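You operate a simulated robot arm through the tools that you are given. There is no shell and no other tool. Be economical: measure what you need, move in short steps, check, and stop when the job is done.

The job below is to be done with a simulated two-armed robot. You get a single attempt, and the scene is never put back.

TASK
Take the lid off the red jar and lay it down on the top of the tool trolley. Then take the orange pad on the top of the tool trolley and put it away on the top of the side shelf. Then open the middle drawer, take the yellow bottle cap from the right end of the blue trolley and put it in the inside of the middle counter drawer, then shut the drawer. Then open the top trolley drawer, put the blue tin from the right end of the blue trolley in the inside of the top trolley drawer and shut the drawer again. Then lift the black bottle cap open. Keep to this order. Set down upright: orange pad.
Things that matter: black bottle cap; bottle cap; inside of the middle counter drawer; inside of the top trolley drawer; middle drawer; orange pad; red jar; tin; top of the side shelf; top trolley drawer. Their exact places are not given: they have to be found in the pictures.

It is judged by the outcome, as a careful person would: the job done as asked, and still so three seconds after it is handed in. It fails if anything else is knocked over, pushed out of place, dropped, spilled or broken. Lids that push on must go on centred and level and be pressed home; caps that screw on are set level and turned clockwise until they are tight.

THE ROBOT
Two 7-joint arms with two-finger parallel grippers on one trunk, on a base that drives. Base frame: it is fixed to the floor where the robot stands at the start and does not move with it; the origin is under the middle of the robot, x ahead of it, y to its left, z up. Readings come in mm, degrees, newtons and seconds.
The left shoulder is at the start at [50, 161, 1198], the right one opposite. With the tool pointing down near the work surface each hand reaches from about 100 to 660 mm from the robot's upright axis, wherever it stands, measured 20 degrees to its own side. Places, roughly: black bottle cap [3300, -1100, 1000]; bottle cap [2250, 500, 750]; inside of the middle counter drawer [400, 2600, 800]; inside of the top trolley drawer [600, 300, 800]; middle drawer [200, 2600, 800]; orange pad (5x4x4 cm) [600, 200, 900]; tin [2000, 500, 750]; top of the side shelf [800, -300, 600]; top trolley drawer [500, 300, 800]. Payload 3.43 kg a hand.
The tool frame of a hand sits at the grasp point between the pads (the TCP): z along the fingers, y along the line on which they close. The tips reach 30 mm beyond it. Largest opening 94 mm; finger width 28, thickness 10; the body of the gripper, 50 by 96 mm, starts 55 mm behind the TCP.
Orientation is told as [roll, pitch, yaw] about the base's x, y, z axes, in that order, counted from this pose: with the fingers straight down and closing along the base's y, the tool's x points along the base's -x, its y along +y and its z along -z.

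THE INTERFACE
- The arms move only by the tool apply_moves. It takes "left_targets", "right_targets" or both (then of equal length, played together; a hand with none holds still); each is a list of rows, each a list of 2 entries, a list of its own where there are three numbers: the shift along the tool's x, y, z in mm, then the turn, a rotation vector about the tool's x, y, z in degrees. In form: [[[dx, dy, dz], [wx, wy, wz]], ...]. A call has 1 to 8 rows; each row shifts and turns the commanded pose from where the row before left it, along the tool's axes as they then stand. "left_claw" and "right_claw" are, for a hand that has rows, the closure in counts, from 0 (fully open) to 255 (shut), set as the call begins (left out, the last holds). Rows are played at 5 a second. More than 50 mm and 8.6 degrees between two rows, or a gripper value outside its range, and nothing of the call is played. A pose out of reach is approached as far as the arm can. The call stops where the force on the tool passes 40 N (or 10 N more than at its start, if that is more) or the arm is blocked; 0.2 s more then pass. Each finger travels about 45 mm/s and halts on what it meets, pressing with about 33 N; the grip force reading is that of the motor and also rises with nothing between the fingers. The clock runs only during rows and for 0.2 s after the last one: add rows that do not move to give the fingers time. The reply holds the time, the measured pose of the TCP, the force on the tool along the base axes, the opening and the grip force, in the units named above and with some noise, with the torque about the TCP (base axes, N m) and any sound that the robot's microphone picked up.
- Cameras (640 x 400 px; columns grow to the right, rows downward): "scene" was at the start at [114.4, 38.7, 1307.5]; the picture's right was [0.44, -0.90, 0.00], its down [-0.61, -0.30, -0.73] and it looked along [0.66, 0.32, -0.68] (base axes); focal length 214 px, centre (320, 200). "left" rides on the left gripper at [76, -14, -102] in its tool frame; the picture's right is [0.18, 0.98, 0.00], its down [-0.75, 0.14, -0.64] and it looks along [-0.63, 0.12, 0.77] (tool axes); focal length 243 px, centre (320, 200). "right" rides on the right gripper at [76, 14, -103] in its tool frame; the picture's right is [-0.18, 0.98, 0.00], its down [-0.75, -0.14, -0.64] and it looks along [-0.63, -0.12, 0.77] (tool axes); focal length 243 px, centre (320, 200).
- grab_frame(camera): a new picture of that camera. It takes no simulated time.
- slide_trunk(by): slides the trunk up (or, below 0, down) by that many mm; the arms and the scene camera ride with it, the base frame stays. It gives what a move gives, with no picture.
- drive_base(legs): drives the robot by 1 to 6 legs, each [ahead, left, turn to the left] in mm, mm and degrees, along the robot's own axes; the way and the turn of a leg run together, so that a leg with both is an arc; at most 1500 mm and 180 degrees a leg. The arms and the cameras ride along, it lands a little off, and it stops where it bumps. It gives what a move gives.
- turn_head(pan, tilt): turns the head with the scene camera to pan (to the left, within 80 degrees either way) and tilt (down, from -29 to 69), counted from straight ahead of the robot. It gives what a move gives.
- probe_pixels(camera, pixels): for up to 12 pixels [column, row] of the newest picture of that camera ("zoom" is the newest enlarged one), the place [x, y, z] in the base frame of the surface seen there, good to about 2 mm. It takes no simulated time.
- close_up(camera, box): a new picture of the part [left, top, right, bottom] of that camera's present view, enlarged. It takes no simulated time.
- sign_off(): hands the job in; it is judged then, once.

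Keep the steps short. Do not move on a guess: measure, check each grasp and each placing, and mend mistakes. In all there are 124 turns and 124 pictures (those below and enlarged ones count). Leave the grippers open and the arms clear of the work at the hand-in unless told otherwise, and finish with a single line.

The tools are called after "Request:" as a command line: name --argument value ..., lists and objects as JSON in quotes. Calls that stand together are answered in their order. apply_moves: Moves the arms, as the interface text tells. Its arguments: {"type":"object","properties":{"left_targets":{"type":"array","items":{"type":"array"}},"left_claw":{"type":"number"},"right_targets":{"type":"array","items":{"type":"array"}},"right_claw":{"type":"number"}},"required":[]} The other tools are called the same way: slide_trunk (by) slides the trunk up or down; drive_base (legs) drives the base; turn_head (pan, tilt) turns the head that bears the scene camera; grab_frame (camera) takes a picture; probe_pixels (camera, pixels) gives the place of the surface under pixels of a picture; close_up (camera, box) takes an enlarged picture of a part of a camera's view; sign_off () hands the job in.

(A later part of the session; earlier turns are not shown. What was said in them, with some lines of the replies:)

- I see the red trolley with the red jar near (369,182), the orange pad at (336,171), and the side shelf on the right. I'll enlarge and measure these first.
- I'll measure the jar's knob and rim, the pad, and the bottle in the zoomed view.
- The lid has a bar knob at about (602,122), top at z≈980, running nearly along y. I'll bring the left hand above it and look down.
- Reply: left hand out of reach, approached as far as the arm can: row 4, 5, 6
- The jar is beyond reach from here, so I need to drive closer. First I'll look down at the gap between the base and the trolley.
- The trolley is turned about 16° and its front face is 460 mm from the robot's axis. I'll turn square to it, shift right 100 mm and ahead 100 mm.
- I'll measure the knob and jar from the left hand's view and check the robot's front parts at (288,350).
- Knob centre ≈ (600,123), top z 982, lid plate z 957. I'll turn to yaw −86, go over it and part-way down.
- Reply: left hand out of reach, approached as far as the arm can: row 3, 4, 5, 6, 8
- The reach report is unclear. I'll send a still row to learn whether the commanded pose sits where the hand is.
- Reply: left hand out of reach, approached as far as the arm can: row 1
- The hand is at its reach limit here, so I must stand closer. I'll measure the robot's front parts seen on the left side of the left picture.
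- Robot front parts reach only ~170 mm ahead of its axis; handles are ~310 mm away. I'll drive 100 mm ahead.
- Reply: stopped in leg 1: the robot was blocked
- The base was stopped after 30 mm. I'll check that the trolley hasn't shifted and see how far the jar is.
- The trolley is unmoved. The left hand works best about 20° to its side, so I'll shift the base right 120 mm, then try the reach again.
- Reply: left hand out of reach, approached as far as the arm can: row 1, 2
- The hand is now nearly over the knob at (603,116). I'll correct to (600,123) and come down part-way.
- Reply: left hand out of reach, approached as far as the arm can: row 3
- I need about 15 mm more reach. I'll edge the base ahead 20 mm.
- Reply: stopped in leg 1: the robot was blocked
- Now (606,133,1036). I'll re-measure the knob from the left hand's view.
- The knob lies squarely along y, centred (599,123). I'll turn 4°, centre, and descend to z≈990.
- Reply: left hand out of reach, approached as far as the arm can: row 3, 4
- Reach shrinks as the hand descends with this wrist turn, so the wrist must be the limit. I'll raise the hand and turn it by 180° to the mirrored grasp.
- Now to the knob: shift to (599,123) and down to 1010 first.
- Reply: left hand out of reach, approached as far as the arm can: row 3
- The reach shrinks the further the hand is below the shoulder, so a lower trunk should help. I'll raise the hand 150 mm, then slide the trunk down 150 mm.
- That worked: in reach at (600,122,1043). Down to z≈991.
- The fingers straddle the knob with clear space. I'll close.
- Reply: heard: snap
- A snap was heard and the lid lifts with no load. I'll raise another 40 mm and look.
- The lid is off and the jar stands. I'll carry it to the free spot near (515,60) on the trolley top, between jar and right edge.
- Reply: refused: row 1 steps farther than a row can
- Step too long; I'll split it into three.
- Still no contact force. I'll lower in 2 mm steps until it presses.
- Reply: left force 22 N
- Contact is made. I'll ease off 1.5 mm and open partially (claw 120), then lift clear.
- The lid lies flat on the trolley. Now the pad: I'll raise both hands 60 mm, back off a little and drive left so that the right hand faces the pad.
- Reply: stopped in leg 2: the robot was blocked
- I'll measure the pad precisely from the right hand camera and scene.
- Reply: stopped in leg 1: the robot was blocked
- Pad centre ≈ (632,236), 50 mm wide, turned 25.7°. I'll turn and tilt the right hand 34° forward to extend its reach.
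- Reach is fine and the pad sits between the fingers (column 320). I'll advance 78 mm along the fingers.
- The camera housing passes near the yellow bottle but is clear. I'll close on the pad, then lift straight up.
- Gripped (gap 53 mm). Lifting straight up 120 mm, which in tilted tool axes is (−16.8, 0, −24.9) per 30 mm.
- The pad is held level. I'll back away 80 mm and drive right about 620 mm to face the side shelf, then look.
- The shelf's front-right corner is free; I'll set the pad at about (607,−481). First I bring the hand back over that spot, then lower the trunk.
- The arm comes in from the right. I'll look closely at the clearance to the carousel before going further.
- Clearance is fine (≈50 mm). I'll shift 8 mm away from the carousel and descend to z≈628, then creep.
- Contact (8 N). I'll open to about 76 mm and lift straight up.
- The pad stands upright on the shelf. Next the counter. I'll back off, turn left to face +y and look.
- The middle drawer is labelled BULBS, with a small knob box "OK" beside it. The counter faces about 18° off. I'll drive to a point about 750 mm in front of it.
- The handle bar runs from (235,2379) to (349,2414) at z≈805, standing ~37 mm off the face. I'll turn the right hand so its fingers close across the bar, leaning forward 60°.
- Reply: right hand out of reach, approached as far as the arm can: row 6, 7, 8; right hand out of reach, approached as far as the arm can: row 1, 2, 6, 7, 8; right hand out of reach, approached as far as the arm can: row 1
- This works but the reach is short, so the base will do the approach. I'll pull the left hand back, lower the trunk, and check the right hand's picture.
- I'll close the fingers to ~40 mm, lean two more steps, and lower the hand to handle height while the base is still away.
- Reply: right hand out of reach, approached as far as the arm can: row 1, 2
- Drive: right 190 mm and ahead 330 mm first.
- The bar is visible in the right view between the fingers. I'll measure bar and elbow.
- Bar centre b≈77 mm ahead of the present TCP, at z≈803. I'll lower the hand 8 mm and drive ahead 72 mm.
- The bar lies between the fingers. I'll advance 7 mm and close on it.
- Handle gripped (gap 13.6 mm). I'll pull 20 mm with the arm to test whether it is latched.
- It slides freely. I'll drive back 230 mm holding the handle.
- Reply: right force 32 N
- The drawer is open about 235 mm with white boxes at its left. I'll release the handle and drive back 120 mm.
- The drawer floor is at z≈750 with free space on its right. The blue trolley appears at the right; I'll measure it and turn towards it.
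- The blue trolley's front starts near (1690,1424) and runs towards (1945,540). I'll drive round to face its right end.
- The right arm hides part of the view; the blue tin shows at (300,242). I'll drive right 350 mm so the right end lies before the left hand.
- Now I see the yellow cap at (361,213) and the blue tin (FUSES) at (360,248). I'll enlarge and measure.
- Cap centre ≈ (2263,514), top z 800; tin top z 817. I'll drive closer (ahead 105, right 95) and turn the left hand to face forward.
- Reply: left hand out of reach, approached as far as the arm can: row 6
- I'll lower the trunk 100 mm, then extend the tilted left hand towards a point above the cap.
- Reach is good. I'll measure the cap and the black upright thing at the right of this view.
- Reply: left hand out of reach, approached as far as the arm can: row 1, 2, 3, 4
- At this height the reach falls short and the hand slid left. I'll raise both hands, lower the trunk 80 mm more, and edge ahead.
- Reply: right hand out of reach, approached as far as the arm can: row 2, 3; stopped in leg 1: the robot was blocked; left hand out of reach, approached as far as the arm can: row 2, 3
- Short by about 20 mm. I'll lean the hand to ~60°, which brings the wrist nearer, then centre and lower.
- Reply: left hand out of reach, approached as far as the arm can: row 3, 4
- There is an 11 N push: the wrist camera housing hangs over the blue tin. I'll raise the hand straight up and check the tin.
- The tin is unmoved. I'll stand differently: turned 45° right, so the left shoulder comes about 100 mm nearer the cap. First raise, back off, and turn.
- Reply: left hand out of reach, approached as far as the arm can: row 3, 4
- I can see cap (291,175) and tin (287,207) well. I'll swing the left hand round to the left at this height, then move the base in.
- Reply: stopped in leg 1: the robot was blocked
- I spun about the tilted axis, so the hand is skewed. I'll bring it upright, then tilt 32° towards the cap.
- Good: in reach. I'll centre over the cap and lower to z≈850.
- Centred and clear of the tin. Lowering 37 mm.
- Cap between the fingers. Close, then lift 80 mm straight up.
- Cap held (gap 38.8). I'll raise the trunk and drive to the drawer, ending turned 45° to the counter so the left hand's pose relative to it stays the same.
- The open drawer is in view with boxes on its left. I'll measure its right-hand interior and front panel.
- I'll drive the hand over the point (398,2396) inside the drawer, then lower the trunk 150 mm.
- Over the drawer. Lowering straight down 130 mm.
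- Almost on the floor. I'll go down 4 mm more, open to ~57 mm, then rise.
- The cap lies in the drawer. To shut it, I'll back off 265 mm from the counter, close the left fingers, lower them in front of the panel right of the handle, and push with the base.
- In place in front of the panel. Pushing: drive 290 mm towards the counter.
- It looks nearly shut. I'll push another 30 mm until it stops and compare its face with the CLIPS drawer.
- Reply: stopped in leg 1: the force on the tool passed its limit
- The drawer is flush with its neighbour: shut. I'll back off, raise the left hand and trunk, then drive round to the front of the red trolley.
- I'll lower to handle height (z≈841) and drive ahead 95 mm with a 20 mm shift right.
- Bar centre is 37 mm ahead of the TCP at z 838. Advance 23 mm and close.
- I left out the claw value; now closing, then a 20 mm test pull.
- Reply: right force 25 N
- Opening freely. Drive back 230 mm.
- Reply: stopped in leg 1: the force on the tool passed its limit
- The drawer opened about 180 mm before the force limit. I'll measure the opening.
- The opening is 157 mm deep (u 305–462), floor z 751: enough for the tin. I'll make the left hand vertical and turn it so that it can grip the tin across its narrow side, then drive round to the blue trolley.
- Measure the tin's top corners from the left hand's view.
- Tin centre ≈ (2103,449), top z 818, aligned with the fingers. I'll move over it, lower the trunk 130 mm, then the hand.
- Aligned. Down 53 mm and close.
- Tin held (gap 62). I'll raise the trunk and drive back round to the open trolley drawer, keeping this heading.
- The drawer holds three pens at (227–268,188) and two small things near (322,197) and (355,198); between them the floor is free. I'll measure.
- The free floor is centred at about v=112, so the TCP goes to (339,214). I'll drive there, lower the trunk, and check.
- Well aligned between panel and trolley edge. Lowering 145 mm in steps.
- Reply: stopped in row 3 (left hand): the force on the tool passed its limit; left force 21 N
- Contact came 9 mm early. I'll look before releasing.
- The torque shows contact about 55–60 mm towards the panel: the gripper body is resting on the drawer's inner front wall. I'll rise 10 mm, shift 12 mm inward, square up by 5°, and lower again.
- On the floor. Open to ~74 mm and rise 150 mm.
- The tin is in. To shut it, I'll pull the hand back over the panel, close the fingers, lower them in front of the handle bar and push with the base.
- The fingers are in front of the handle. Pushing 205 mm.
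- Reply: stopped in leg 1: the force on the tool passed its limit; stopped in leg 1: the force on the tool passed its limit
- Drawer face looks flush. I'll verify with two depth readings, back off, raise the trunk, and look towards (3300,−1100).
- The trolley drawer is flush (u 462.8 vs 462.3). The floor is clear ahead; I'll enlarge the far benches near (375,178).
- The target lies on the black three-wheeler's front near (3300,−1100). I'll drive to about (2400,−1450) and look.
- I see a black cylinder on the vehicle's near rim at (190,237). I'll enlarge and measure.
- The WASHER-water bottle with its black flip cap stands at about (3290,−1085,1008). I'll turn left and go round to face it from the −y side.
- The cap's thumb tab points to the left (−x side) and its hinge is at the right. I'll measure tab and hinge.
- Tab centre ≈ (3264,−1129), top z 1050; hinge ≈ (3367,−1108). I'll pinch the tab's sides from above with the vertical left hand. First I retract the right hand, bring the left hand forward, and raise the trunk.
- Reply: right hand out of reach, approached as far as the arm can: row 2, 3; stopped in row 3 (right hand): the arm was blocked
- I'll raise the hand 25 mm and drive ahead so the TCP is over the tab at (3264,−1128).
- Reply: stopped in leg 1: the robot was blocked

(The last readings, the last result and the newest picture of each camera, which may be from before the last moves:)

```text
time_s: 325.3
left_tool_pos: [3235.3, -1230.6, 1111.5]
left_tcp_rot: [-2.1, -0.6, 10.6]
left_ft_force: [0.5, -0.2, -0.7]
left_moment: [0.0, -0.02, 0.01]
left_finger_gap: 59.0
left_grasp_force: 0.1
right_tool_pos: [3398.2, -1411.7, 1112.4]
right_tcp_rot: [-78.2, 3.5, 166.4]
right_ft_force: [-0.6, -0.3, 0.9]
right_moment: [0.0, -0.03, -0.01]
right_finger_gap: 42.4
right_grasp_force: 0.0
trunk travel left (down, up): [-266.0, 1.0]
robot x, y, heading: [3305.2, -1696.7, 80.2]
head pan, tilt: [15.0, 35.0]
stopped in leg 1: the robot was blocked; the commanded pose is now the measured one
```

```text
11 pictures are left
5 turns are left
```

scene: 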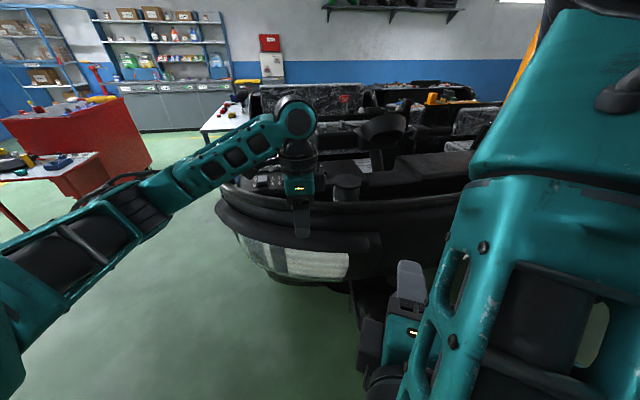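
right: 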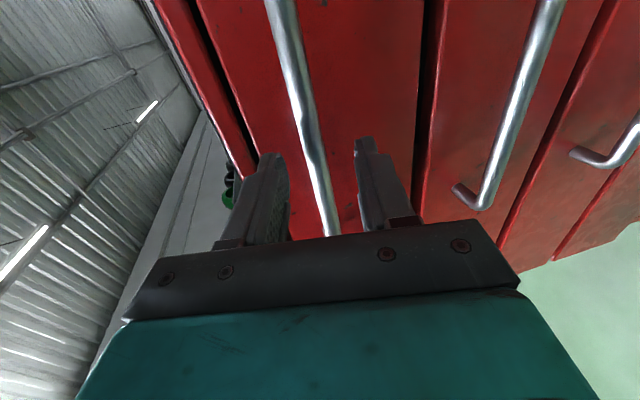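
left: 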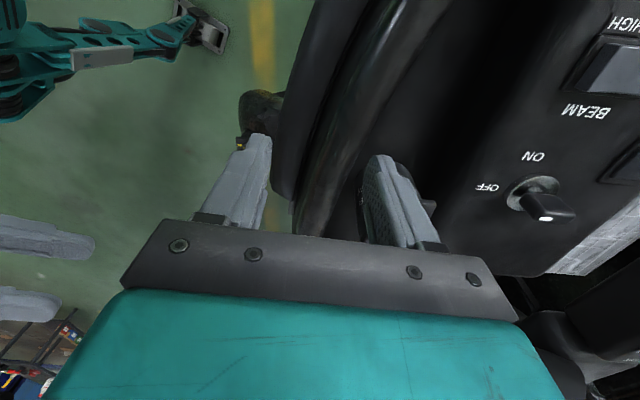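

Only 5 turns remain, and the way ahead is blocked here. I'll back off, turn to heading 0, stand at about (3000,−1630) with the left shoulder towards the vehicle, and bring the left hand near the tab.

Request:
apply_moves --left_targets '[[[0, 0, -25], [0, 0, 0]]]'

Request:
drive_base --legs '[[-80, 0, 0], [0, 0, -80.2], [-291, 0, 0], [0, 146, 0]]'

Request:
apply_moves --left_targets '[[[0, 0, 0], [0, 0, -8.32]], [[0, 0, 0], [0, 0, -8.32]], [[0, 0, 0], [0, 0, -8.32]], [[0, 0, 0], [0, 0, -8.32]], [[0, 0, 0], [0, 0, -8.32]]]'

Request:
apply_moves --left_targets '[[[0, 0, 0], [0, 0, -8.32]], [[0, 0, 0], [0, 0, -8.32]], [[0, 0, 0], [0, 0, -8.32]], [[0, 0, 0], [0, 0, -8.32]], [[0, 0, 0], [0, 0, -8.32]]]'

Request:
apply_moves --left_targets '[[[17, 41.1, 0], [0, 0, 0]], [[17, 41.1, 0], [0, 0, 0]], [[17, 41.1, 0], [0, 0, 0]], [[17, 41.1, 0], [0, 0, 0]], [[17, 41.1, 0], [0, 0, 0]], [[17, 41.1, 0], [0, 0, 0]], [[17, 41.1, 0], [0, 0, 0]]]'

Request:
turn_head --pan 60 --tilt 35

Request:
grab_frame --camera "scene"

Request:
grab_frame --camera "left"

```text
time_s: 325.7
left_tool_pos: [3238.1, -1229.2, 1135.8]
left_tcp_rot: [-2.1, -0.3, 10.5]
left_ft_force: [-0.1, -0.2, -0.8]
left_moment: [0.0, -0.02, -0.01]
left_finger_gap: 58.7
left_grasp_force: 0.0
right_tool_pos: [3400.3, -1411.4, 1112.0]
right_tcp_rot: [-78.1, 3.2, 166.4]
right_ft_force: [0.6, -0.4, -0.3]
right_moment: [-0.01, -0.02, 0.0]
right_finger_gap: 42.6
right_grasp_force: 0.0
trunk travel left (down, up): [-266.0, 1.0]
robot x, y, heading: [3309.8, -1695.8, 80.2]
head pan, tilt: [15.0, 35.0]
```

```text
time_s: 332.8
left_tool_pos: [3453.0, -1482.4, 1135.4]
left_tcp_rot: [-2.1, -0.5, -69.4]
left_ft_force: [0.0, 0.1, -0.1]
left_moment: [-0.04, -0.02, 0.02]
left_finger_gap: 59.1
left_grasp_force: 0.0
right_tool_pos: [3301.4, -1673.0, 1111.7]
right_tcp_rot: [-78.0, 3.4, 86.3]
right_ft_force: [0.4, 0.3, -0.7]
right_moment: [-0.02, -0.02, -0.02]
right_finger_gap: 42.1
right_grasp_force: 0.1
trunk travel left (down, up): [-266.0, 1.0]
robot x, y, heading: [3003.9, -1631.6, 0.1]
head pan, tilt: [15.0, 35.0]
```

```text
time_s: 334.0
left_tool_pos: [3453.0, -1482.4, 1136.1]
left_tcp_rot: [-1.9, 1.1, -27.7]
left_ft_force: [0.2, -0.6, 0.0]
left_moment: [0.01, 0.01, 0.0]
left_finger_gap: 59.2
left_grasp_force: 0.1
right_tool_pos: [3302.0, -1675.3, 1111.4]
right_tcp_rot: [-78.2, 3.3, 86.3]
right_ft_force: [0.3, 0.3, 1.4]
right_moment: [-0.01, 0.02, 0.0]
right_finger_gap: 42.3
right_grasp_force: 0.1
trunk travel left (down, up): [-266.0, 1.0]
robot x, y, heading: [3000.8, -1628.2, 0.1]
head pan, tilt: [15.0, 35.0]
```

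```text
time_s: 335.2
left_tool_pos: [3454.1, -1483.2, 1134.3]
left_tcp_rot: [-0.6, 2.0, 13.9]
left_ft_force: [0.2, 0.8, 0.4]
left_moment: [0.01, -0.02, 0.0]
left_finger_gap: 59.0
left_grasp_force: 0.1
right_tool_pos: [3302.5, -1674.4, 1111.5]
right_tcp_rot: [-78.2, 3.3, 86.4]
right_ft_force: [0.3, 0.2, -0.8]
right_moment: [-0.01, 0.01, -0.06]
right_finger_gap: 42.1
right_grasp_force: 0.0
trunk travel left (down, up): [-266.0, 1.0]
robot x, y, heading: [3004.2, -1637.9, 0.5]
head pan, tilt: [15.0, 35.0]
```

```text
time_s: 336.8
left_tool_pos: [3269.1, -1232.6, 1138.2]
left_tcp_rot: [-0.7, 2.0, 13.5]
left_ft_force: [0.1, 0.3, -0.4]
left_moment: [0.01, -0.03, -0.02]
left_finger_gap: 58.8
left_grasp_force: 0.1
right_tool_pos: [3300.0, -1675.4, 1111.7]
right_tcp_rot: [-78.2, 3.3, 86.4]
right_ft_force: [-1.5, 0.1, -0.3]
right_moment: [0.01, 0.0, -0.01]
right_finger_gap: 42.5
right_grasp_force: 0.0
trunk travel left (down, up): [-266.0, 1.0]
robot x, y, heading: [3001.8, -1636.0, 0.1]
head pan, tilt: [15.0, 35.0]
```

```text
time_s: 337.9
left_tool_pos: [3269.7, -1231.1, 1138.5]
left_tcp_rot: [-0.7, 2.1, 13.7]
left_ft_force: [0.1, -0.1, -0.4]
left_moment: [0.0, 0.0, 0.01]
left_finger_gap: 59.0
left_grasp_force: 0.1
right_tool_pos: [3301.7, -1674.5, 1111.5]
right_tcp_rot: [-78.1, 3.4, 86.4]
right_ft_force: [-0.3, -0.8, 0.6]
right_moment: [0.01, 0.0, -0.01]
right_finger_gap: 42.3
right_grasp_force: 0.1
trunk travel left (down, up): [-266.0, 1.0]
robot x, y, heading: [3002.0, -1634.5, 0.2]
head pan, tilt: [60.0, 35.0]
```

```text
10 pictures are left
```

scene: 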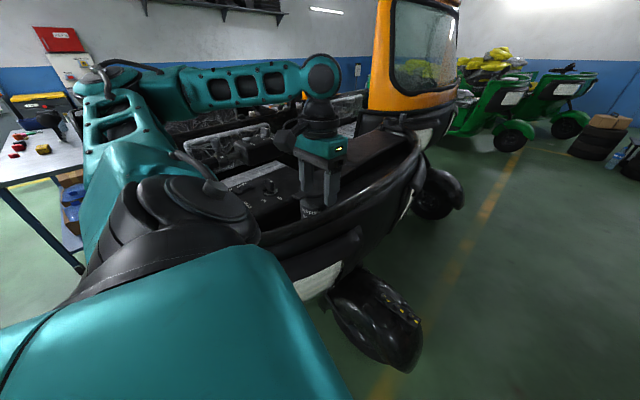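

```text
9 pictures are left
4 turns are left
```

left: 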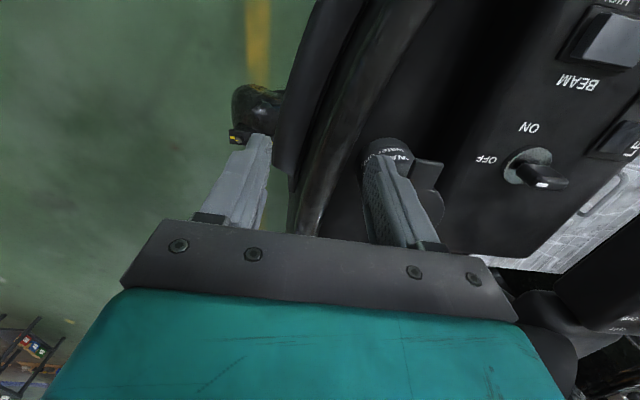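

The tab is in view beside the finger and in reach. I'll bring the base 70 mm ahead for the opening arc, place the hand over the tab at z≈1098, and probe around the expected pixel (320,146).

Request:
drive_base --legs '[[70, 0, 0]]'

Request:
apply_moves --left_targets '[[[0, 0, 0], [0, -2, 0]], [[12, 29.6, 0], [0, 0, 0]], [[12, 29.6, 0], [0, 0, 0]], [[12, 29.6, 0], [0, 0, 0]], [[12, 29.6, 0], [0, 0, 0]], [[0, 0, 39], [0, 0, 0]]]'

Request:
grab_frame --camera "left"

Request:
probe_pixels --camera "left" --pixels '[[320, 146], [300, 146], [340, 146], [285, 146], [355, 146], [320, 130], [320, 160], [320, 175], [300, 165], [340, 165], [320, 110], [320, 90]]'

Request:
grab_frame --camera "scene"

```text
time_s: 338.9
left_tool_pos: [3337.7, -1230.6, 1137.1]
left_tcp_rot: [-0.8, 2.0, 13.7]
left_ft_force: [1.1, 0.1, 0.5]
left_moment: [0.02, 0.07, 0.01]
left_finger_gap: 59.0
left_grasp_force: 0.1
right_tool_pos: [3370.7, -1675.3, 1111.1]
right_tcp_rot: [-78.0, 3.4, 86.5]
right_ft_force: [0.8, 0.3, 0.3]
right_moment: [0.02, 0.02, -0.02]
right_finger_gap: 42.3
right_grasp_force: 0.1
trunk travel left (down, up): [-266.0, 1.0]
robot x, y, heading: [3071.7, -1630.4, 0.0]
head pan, tilt: [60.0, 35.0]
```

```text
time_s: 340.3
left_tool_pos: [3261.8, -1126.4, 1095.7]
left_tcp_rot: [-0.7, 0.1, 13.6]
left_ft_force: [-0.3, 0.3, 0.4]
left_moment: [0.01, 0.03, 0.02]
left_finger_gap: 58.8
left_grasp_force: 0.1
right_tool_pos: [3371.1, -1674.2, 1111.1]
right_tcp_rot: [-78.1, 3.3, 86.2]
right_ft_force: [0.1, 0.4, 0.3]
right_moment: [-0.02, 0.02, 0.0]
right_finger_gap: 42.3
right_grasp_force: 0.1
trunk travel left (down, up): [-266.0, 1.0]
robot x, y, heading: [3068.9, -1629.6, -0.2]
head pan, tilt: [60.0, 35.0]
```

```text
8 pictures are left
```

left: 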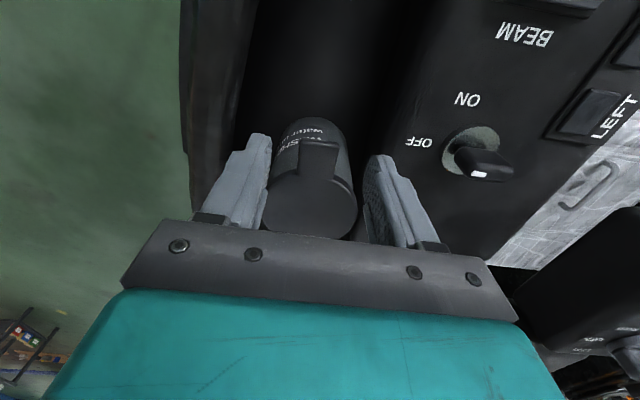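

```text
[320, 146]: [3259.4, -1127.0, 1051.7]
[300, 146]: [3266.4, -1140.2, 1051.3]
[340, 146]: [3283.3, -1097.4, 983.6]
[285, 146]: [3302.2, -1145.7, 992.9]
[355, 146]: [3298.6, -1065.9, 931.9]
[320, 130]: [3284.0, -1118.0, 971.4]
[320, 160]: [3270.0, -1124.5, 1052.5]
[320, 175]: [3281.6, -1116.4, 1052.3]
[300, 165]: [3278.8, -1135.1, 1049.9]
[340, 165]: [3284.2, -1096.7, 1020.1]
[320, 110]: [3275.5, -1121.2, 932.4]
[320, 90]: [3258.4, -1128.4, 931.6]
```

```text
7 pictures are left
3 turns are left
```

scene: 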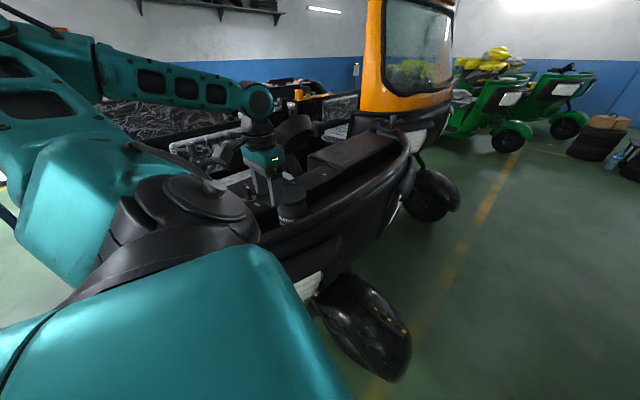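

The tab sits between the fingers (centre column ≈316). I'll lower 30 mm, close on the tab's sides, then swing it up about its hinge through about 110°.

Request:
apply_moves --left_targets '[[[0, -2, 15], [0, 0, 0]], [[0, 0, 15], [0, 0, 0]]]'

Request:
apply_moves --left_targets '[[[0, 0, 0], [0, 0, 0]], [[0, 0, 0], [0, 0, 0]], [[0, 0, 0], [0, 0, 0]], [[0, 0, 0], [0, 0, 0]]]' --left_claw 255

Request:
apply_moves --left_targets '[[[-1.6, 0, -18], [0, 0, 0]], [[-4.7, 0, -17.5], [0, 0, 0]], [[-7.65, 0, -16.4], [0, 0, 0]], [[-10.4, 0, -14.9], [0, 0, 0]], [[-12.85, 0, -12.85], [0, 0, 0]], [[-14.9, 0, -10.4], [0, 0, 0]], [[-16.4, 0, -7.65], [0, 0, 0]], [[-17.5, 0, -4.7], [0, 0, 0]]]'

Request:
apply_moves --left_targets '[[[-18, 0, -1.6], [0, 0, 0]], [[-18, 0, 1.6], [0, 0, 0]], [[-17.5, 0, 4.7], [0, 0, 0]], [[0, 0, 0], [0, 0, 0]]]'

Request:
grab_frame --camera "left"

Request:
close_up --camera "scene" --box '[220, 110, 380, 240]'

```text
time_s: 340.9
left_tool_pos: [3264.5, -1129.8, 1067.5]
left_tcp_rot: [-0.5, -0.1, 13.7]
left_ft_force: [1.3, 0.3, -0.4]
left_moment: [0.01, -0.01, -0.02]
left_finger_gap: 59.0
left_grasp_force: 0.0
right_tool_pos: [3369.1, -1674.1, 1111.4]
right_tcp_rot: [-78.1, 3.3, 86.4]
right_ft_force: [-0.5, 1.3, -1.0]
right_moment: [0.0, -0.04, 0.06]
right_finger_gap: 42.6
right_grasp_force: 0.1
trunk travel left (down, up): [-266.0, 1.0]
robot x, y, heading: [3071.6, -1633.3, 0.2]
head pan, tilt: [60.0, 35.0]
```

```text
time_s: 341.9
left_tool_pos: [3263.3, -1126.8, 1067.1]
left_tcp_rot: [-0.6, 0.0, 13.9]
left_ft_force: [-2.3, 11.0, 1.1]
left_moment: [0.56, 0.06, 0.85]
left_finger_gap: 27.8
left_grasp_force: 44.9
right_tool_pos: [3369.1, -1673.9, 1111.8]
right_tcp_rot: [-78.0, 3.5, 86.4]
right_ft_force: [-0.1, 0.0, -0.5]
right_moment: [0.0, -0.03, -0.04]
right_finger_gap: 42.3
right_grasp_force: 0.0
trunk travel left (down, up): [-266.0, 1.0]
robot x, y, heading: [3072.7, -1631.3, 0.2]
head pan, tilt: [60.0, 35.0]
```

```text
time_s: 343.7
left_tool_pos: [3343.6, -1103.8, 1170.6]
left_tcp_rot: [-0.5, 0.2, 13.8]
left_ft_force: [-17.7, 14.6, 4.4]
left_moment: [0.29, 1.66, 0.43]
left_finger_gap: 27.8
left_grasp_force: 45.1
right_tool_pos: [3367.7, -1672.8, 1113.0]
right_tcp_rot: [-78.1, 3.4, 86.4]
right_ft_force: [0.6, -0.7, 0.7]
right_moment: [-0.02, 0.0, 0.02]
right_finger_gap: 42.3
right_grasp_force: 0.1
trunk travel left (down, up): [-266.0, 1.0]
robot x, y, heading: [3074.1, -1631.4, 0.1]
head pan, tilt: [60.0, 35.0]
```

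```text
time_s: 344.7
left_tool_pos: [3395.9, -1090.4, 1166.5]
left_tcp_rot: [-0.2, -0.2, 14.0]
left_ft_force: [-14.8, 31.5, 19.9]
left_moment: [0.09, 1.31, -0.02]
left_finger_gap: 27.4
left_grasp_force: 44.6
right_tool_pos: [3367.9, -1670.8, 1113.1]
right_tcp_rot: [-78.3, 3.5, 86.4]
right_ft_force: [0.2, -0.2, 0.7]
right_moment: [0.04, -0.04, 0.01]
right_finger_gap: 42.4
right_grasp_force: 0.0
trunk travel left (down, up): [-266.0, 1.0]
robot x, y, heading: [3073.0, -1634.9, 0.3]
head pan, tilt: [60.0, 35.0]
```

```text
6 pictures are left
```

left: 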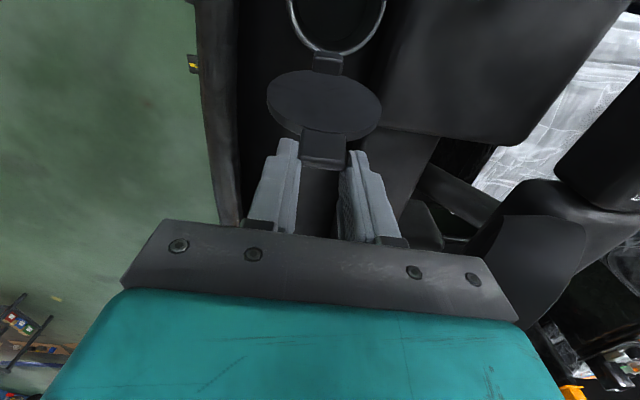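

```text
3.08 times, centred on (300, 175) of scene
2 turns are left
```

zoom: 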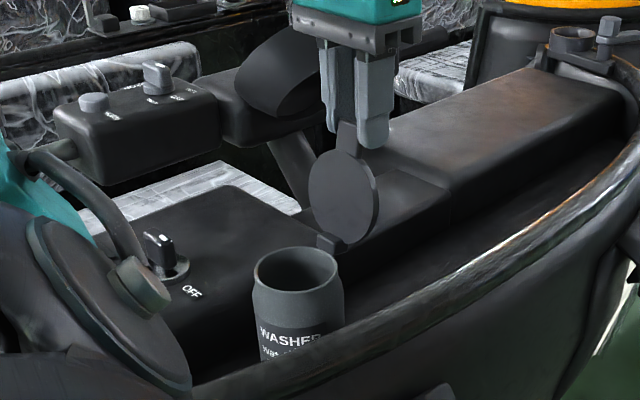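

The cap stands open at about 110°, the bottle upright. I'll release, rise, withdraw, open both grippers and look once more.

Request:
apply_moves --left_targets '[[[0, 0, 0], [0, 0, 0]], [[0, 0, 0], [0, 0, 0]], [[0, 0, 0], [0, 0, 0]], [[0, 0, -20], [0, 0, 0]], [[0, 0, -30], [0, 0, 0]], [[0, 0, -30], [0, 0, 0]]]' --left_claw 90

Request:
drive_base --legs '[[0, -350, 0]]'

Request:
apply_moves --left_targets '[[[0, 0, 0], [0, 0, 0]], [[0, 0, 0], [0, 0, 0]], [[0, 0, 0], [0, 0, 0]], [[0, 0, 0], [0, 0, 0]]]' --left_claw 0 --right_targets '[[[0, 0, 0], [0, 0, 0]], [[0, 0, 0], [0, 0, 0]], [[0, 0, 0], [0, 0, 0]], [[0, 0, 0], [0, 0, 0]]]' --right_claw 0

Request:
close_up --camera "scene" --box '[220, 80, 400, 220]'

```text
time_s: 346.1
left_tool_pos: [3399.0, -1094.5, 1244.3]
left_tcp_rot: [-0.7, 0.1, 13.5]
left_ft_force: [0.2, 0.2, 0.3]
left_moment: [0.01, 0.01, 0.02]
left_finger_gap: 60.7
left_grasp_force: 0.1
right_tool_pos: [3369.8, -1674.3, 1111.8]
right_tcp_rot: [-78.1, 3.3, 86.3]
right_ft_force: [-0.1, -0.2, 0.2]
right_moment: [-0.02, -0.02, -0.02]
right_finger_gap: 42.4
right_grasp_force: 0.0
trunk travel left (down, up): [-266.0, 1.0]
robot x, y, heading: [3068.5, -1633.1, 0.1]
head pan, tilt: [60.0, 35.0]
```

```text
time_s: 348.4
left_tool_pos: [3399.7, -1442.3, 1246.5]
left_tcp_rot: [-0.7, 0.0, 13.7]
left_ft_force: [0.4, -0.2, 0.7]
left_moment: [0.01, -0.02, -0.02]
left_finger_gap: 61.1
left_grasp_force: 0.1
right_tool_pos: [3370.0, -2023.0, 1112.0]
right_tcp_rot: [-78.1, 3.2, 86.4]
right_ft_force: [-0.1, 0.3, 0.5]
right_moment: [-0.01, 0.02, -0.01]
right_finger_gap: 42.6
right_grasp_force: 0.1
trunk travel left (down, up): [-266.0, 1.0]
robot x, y, heading: [3072.6, -1980.8, 0.2]
head pan, tilt: [60.0, 35.0]
```

```text
time_s: 349.4
left_tool_pos: [3398.6, -1442.5, 1243.4]
left_tcp_rot: [-0.7, 0.2, 13.7]
left_ft_force: [-0.7, 0.1, -0.5]
left_moment: [-0.03, -0.04, -0.03]
left_finger_gap: 93.7
left_grasp_force: 0.1
right_tool_pos: [3371.0, -2022.5, 1111.5]
right_tcp_rot: [-78.1, 3.3, 86.3]
right_ft_force: [0.3, 0.3, -0.4]
right_moment: [0.03, 0.01, 0.0]
right_finger_gap: 93.7
right_grasp_force: 0.1
trunk travel left (down, up): [-266.0, 1.0]
robot x, y, heading: [3071.0, -1983.4, 0.0]
head pan, tilt: [60.0, 35.0]
```

```text
2.86 times, centred on (310, 150) of scene
1 turns are left
```

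zoom: 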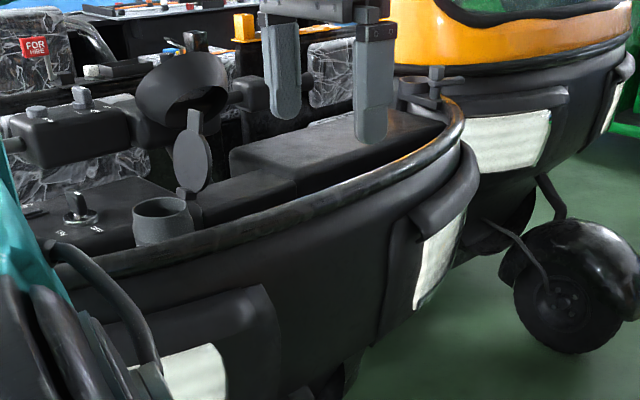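

The last picture shows the black cap standing open, the bottle upright, both grippers open and the arms clear, so I'm handing in.

Request:
sign_off

```text
The job is handed in.
```

All five steps were done in the order asked: the jar lid lies on the trolley, the orange pad stands upright on the side shelf, the yellow cap and blue tin are in their shut drawers, and the black cap is open.
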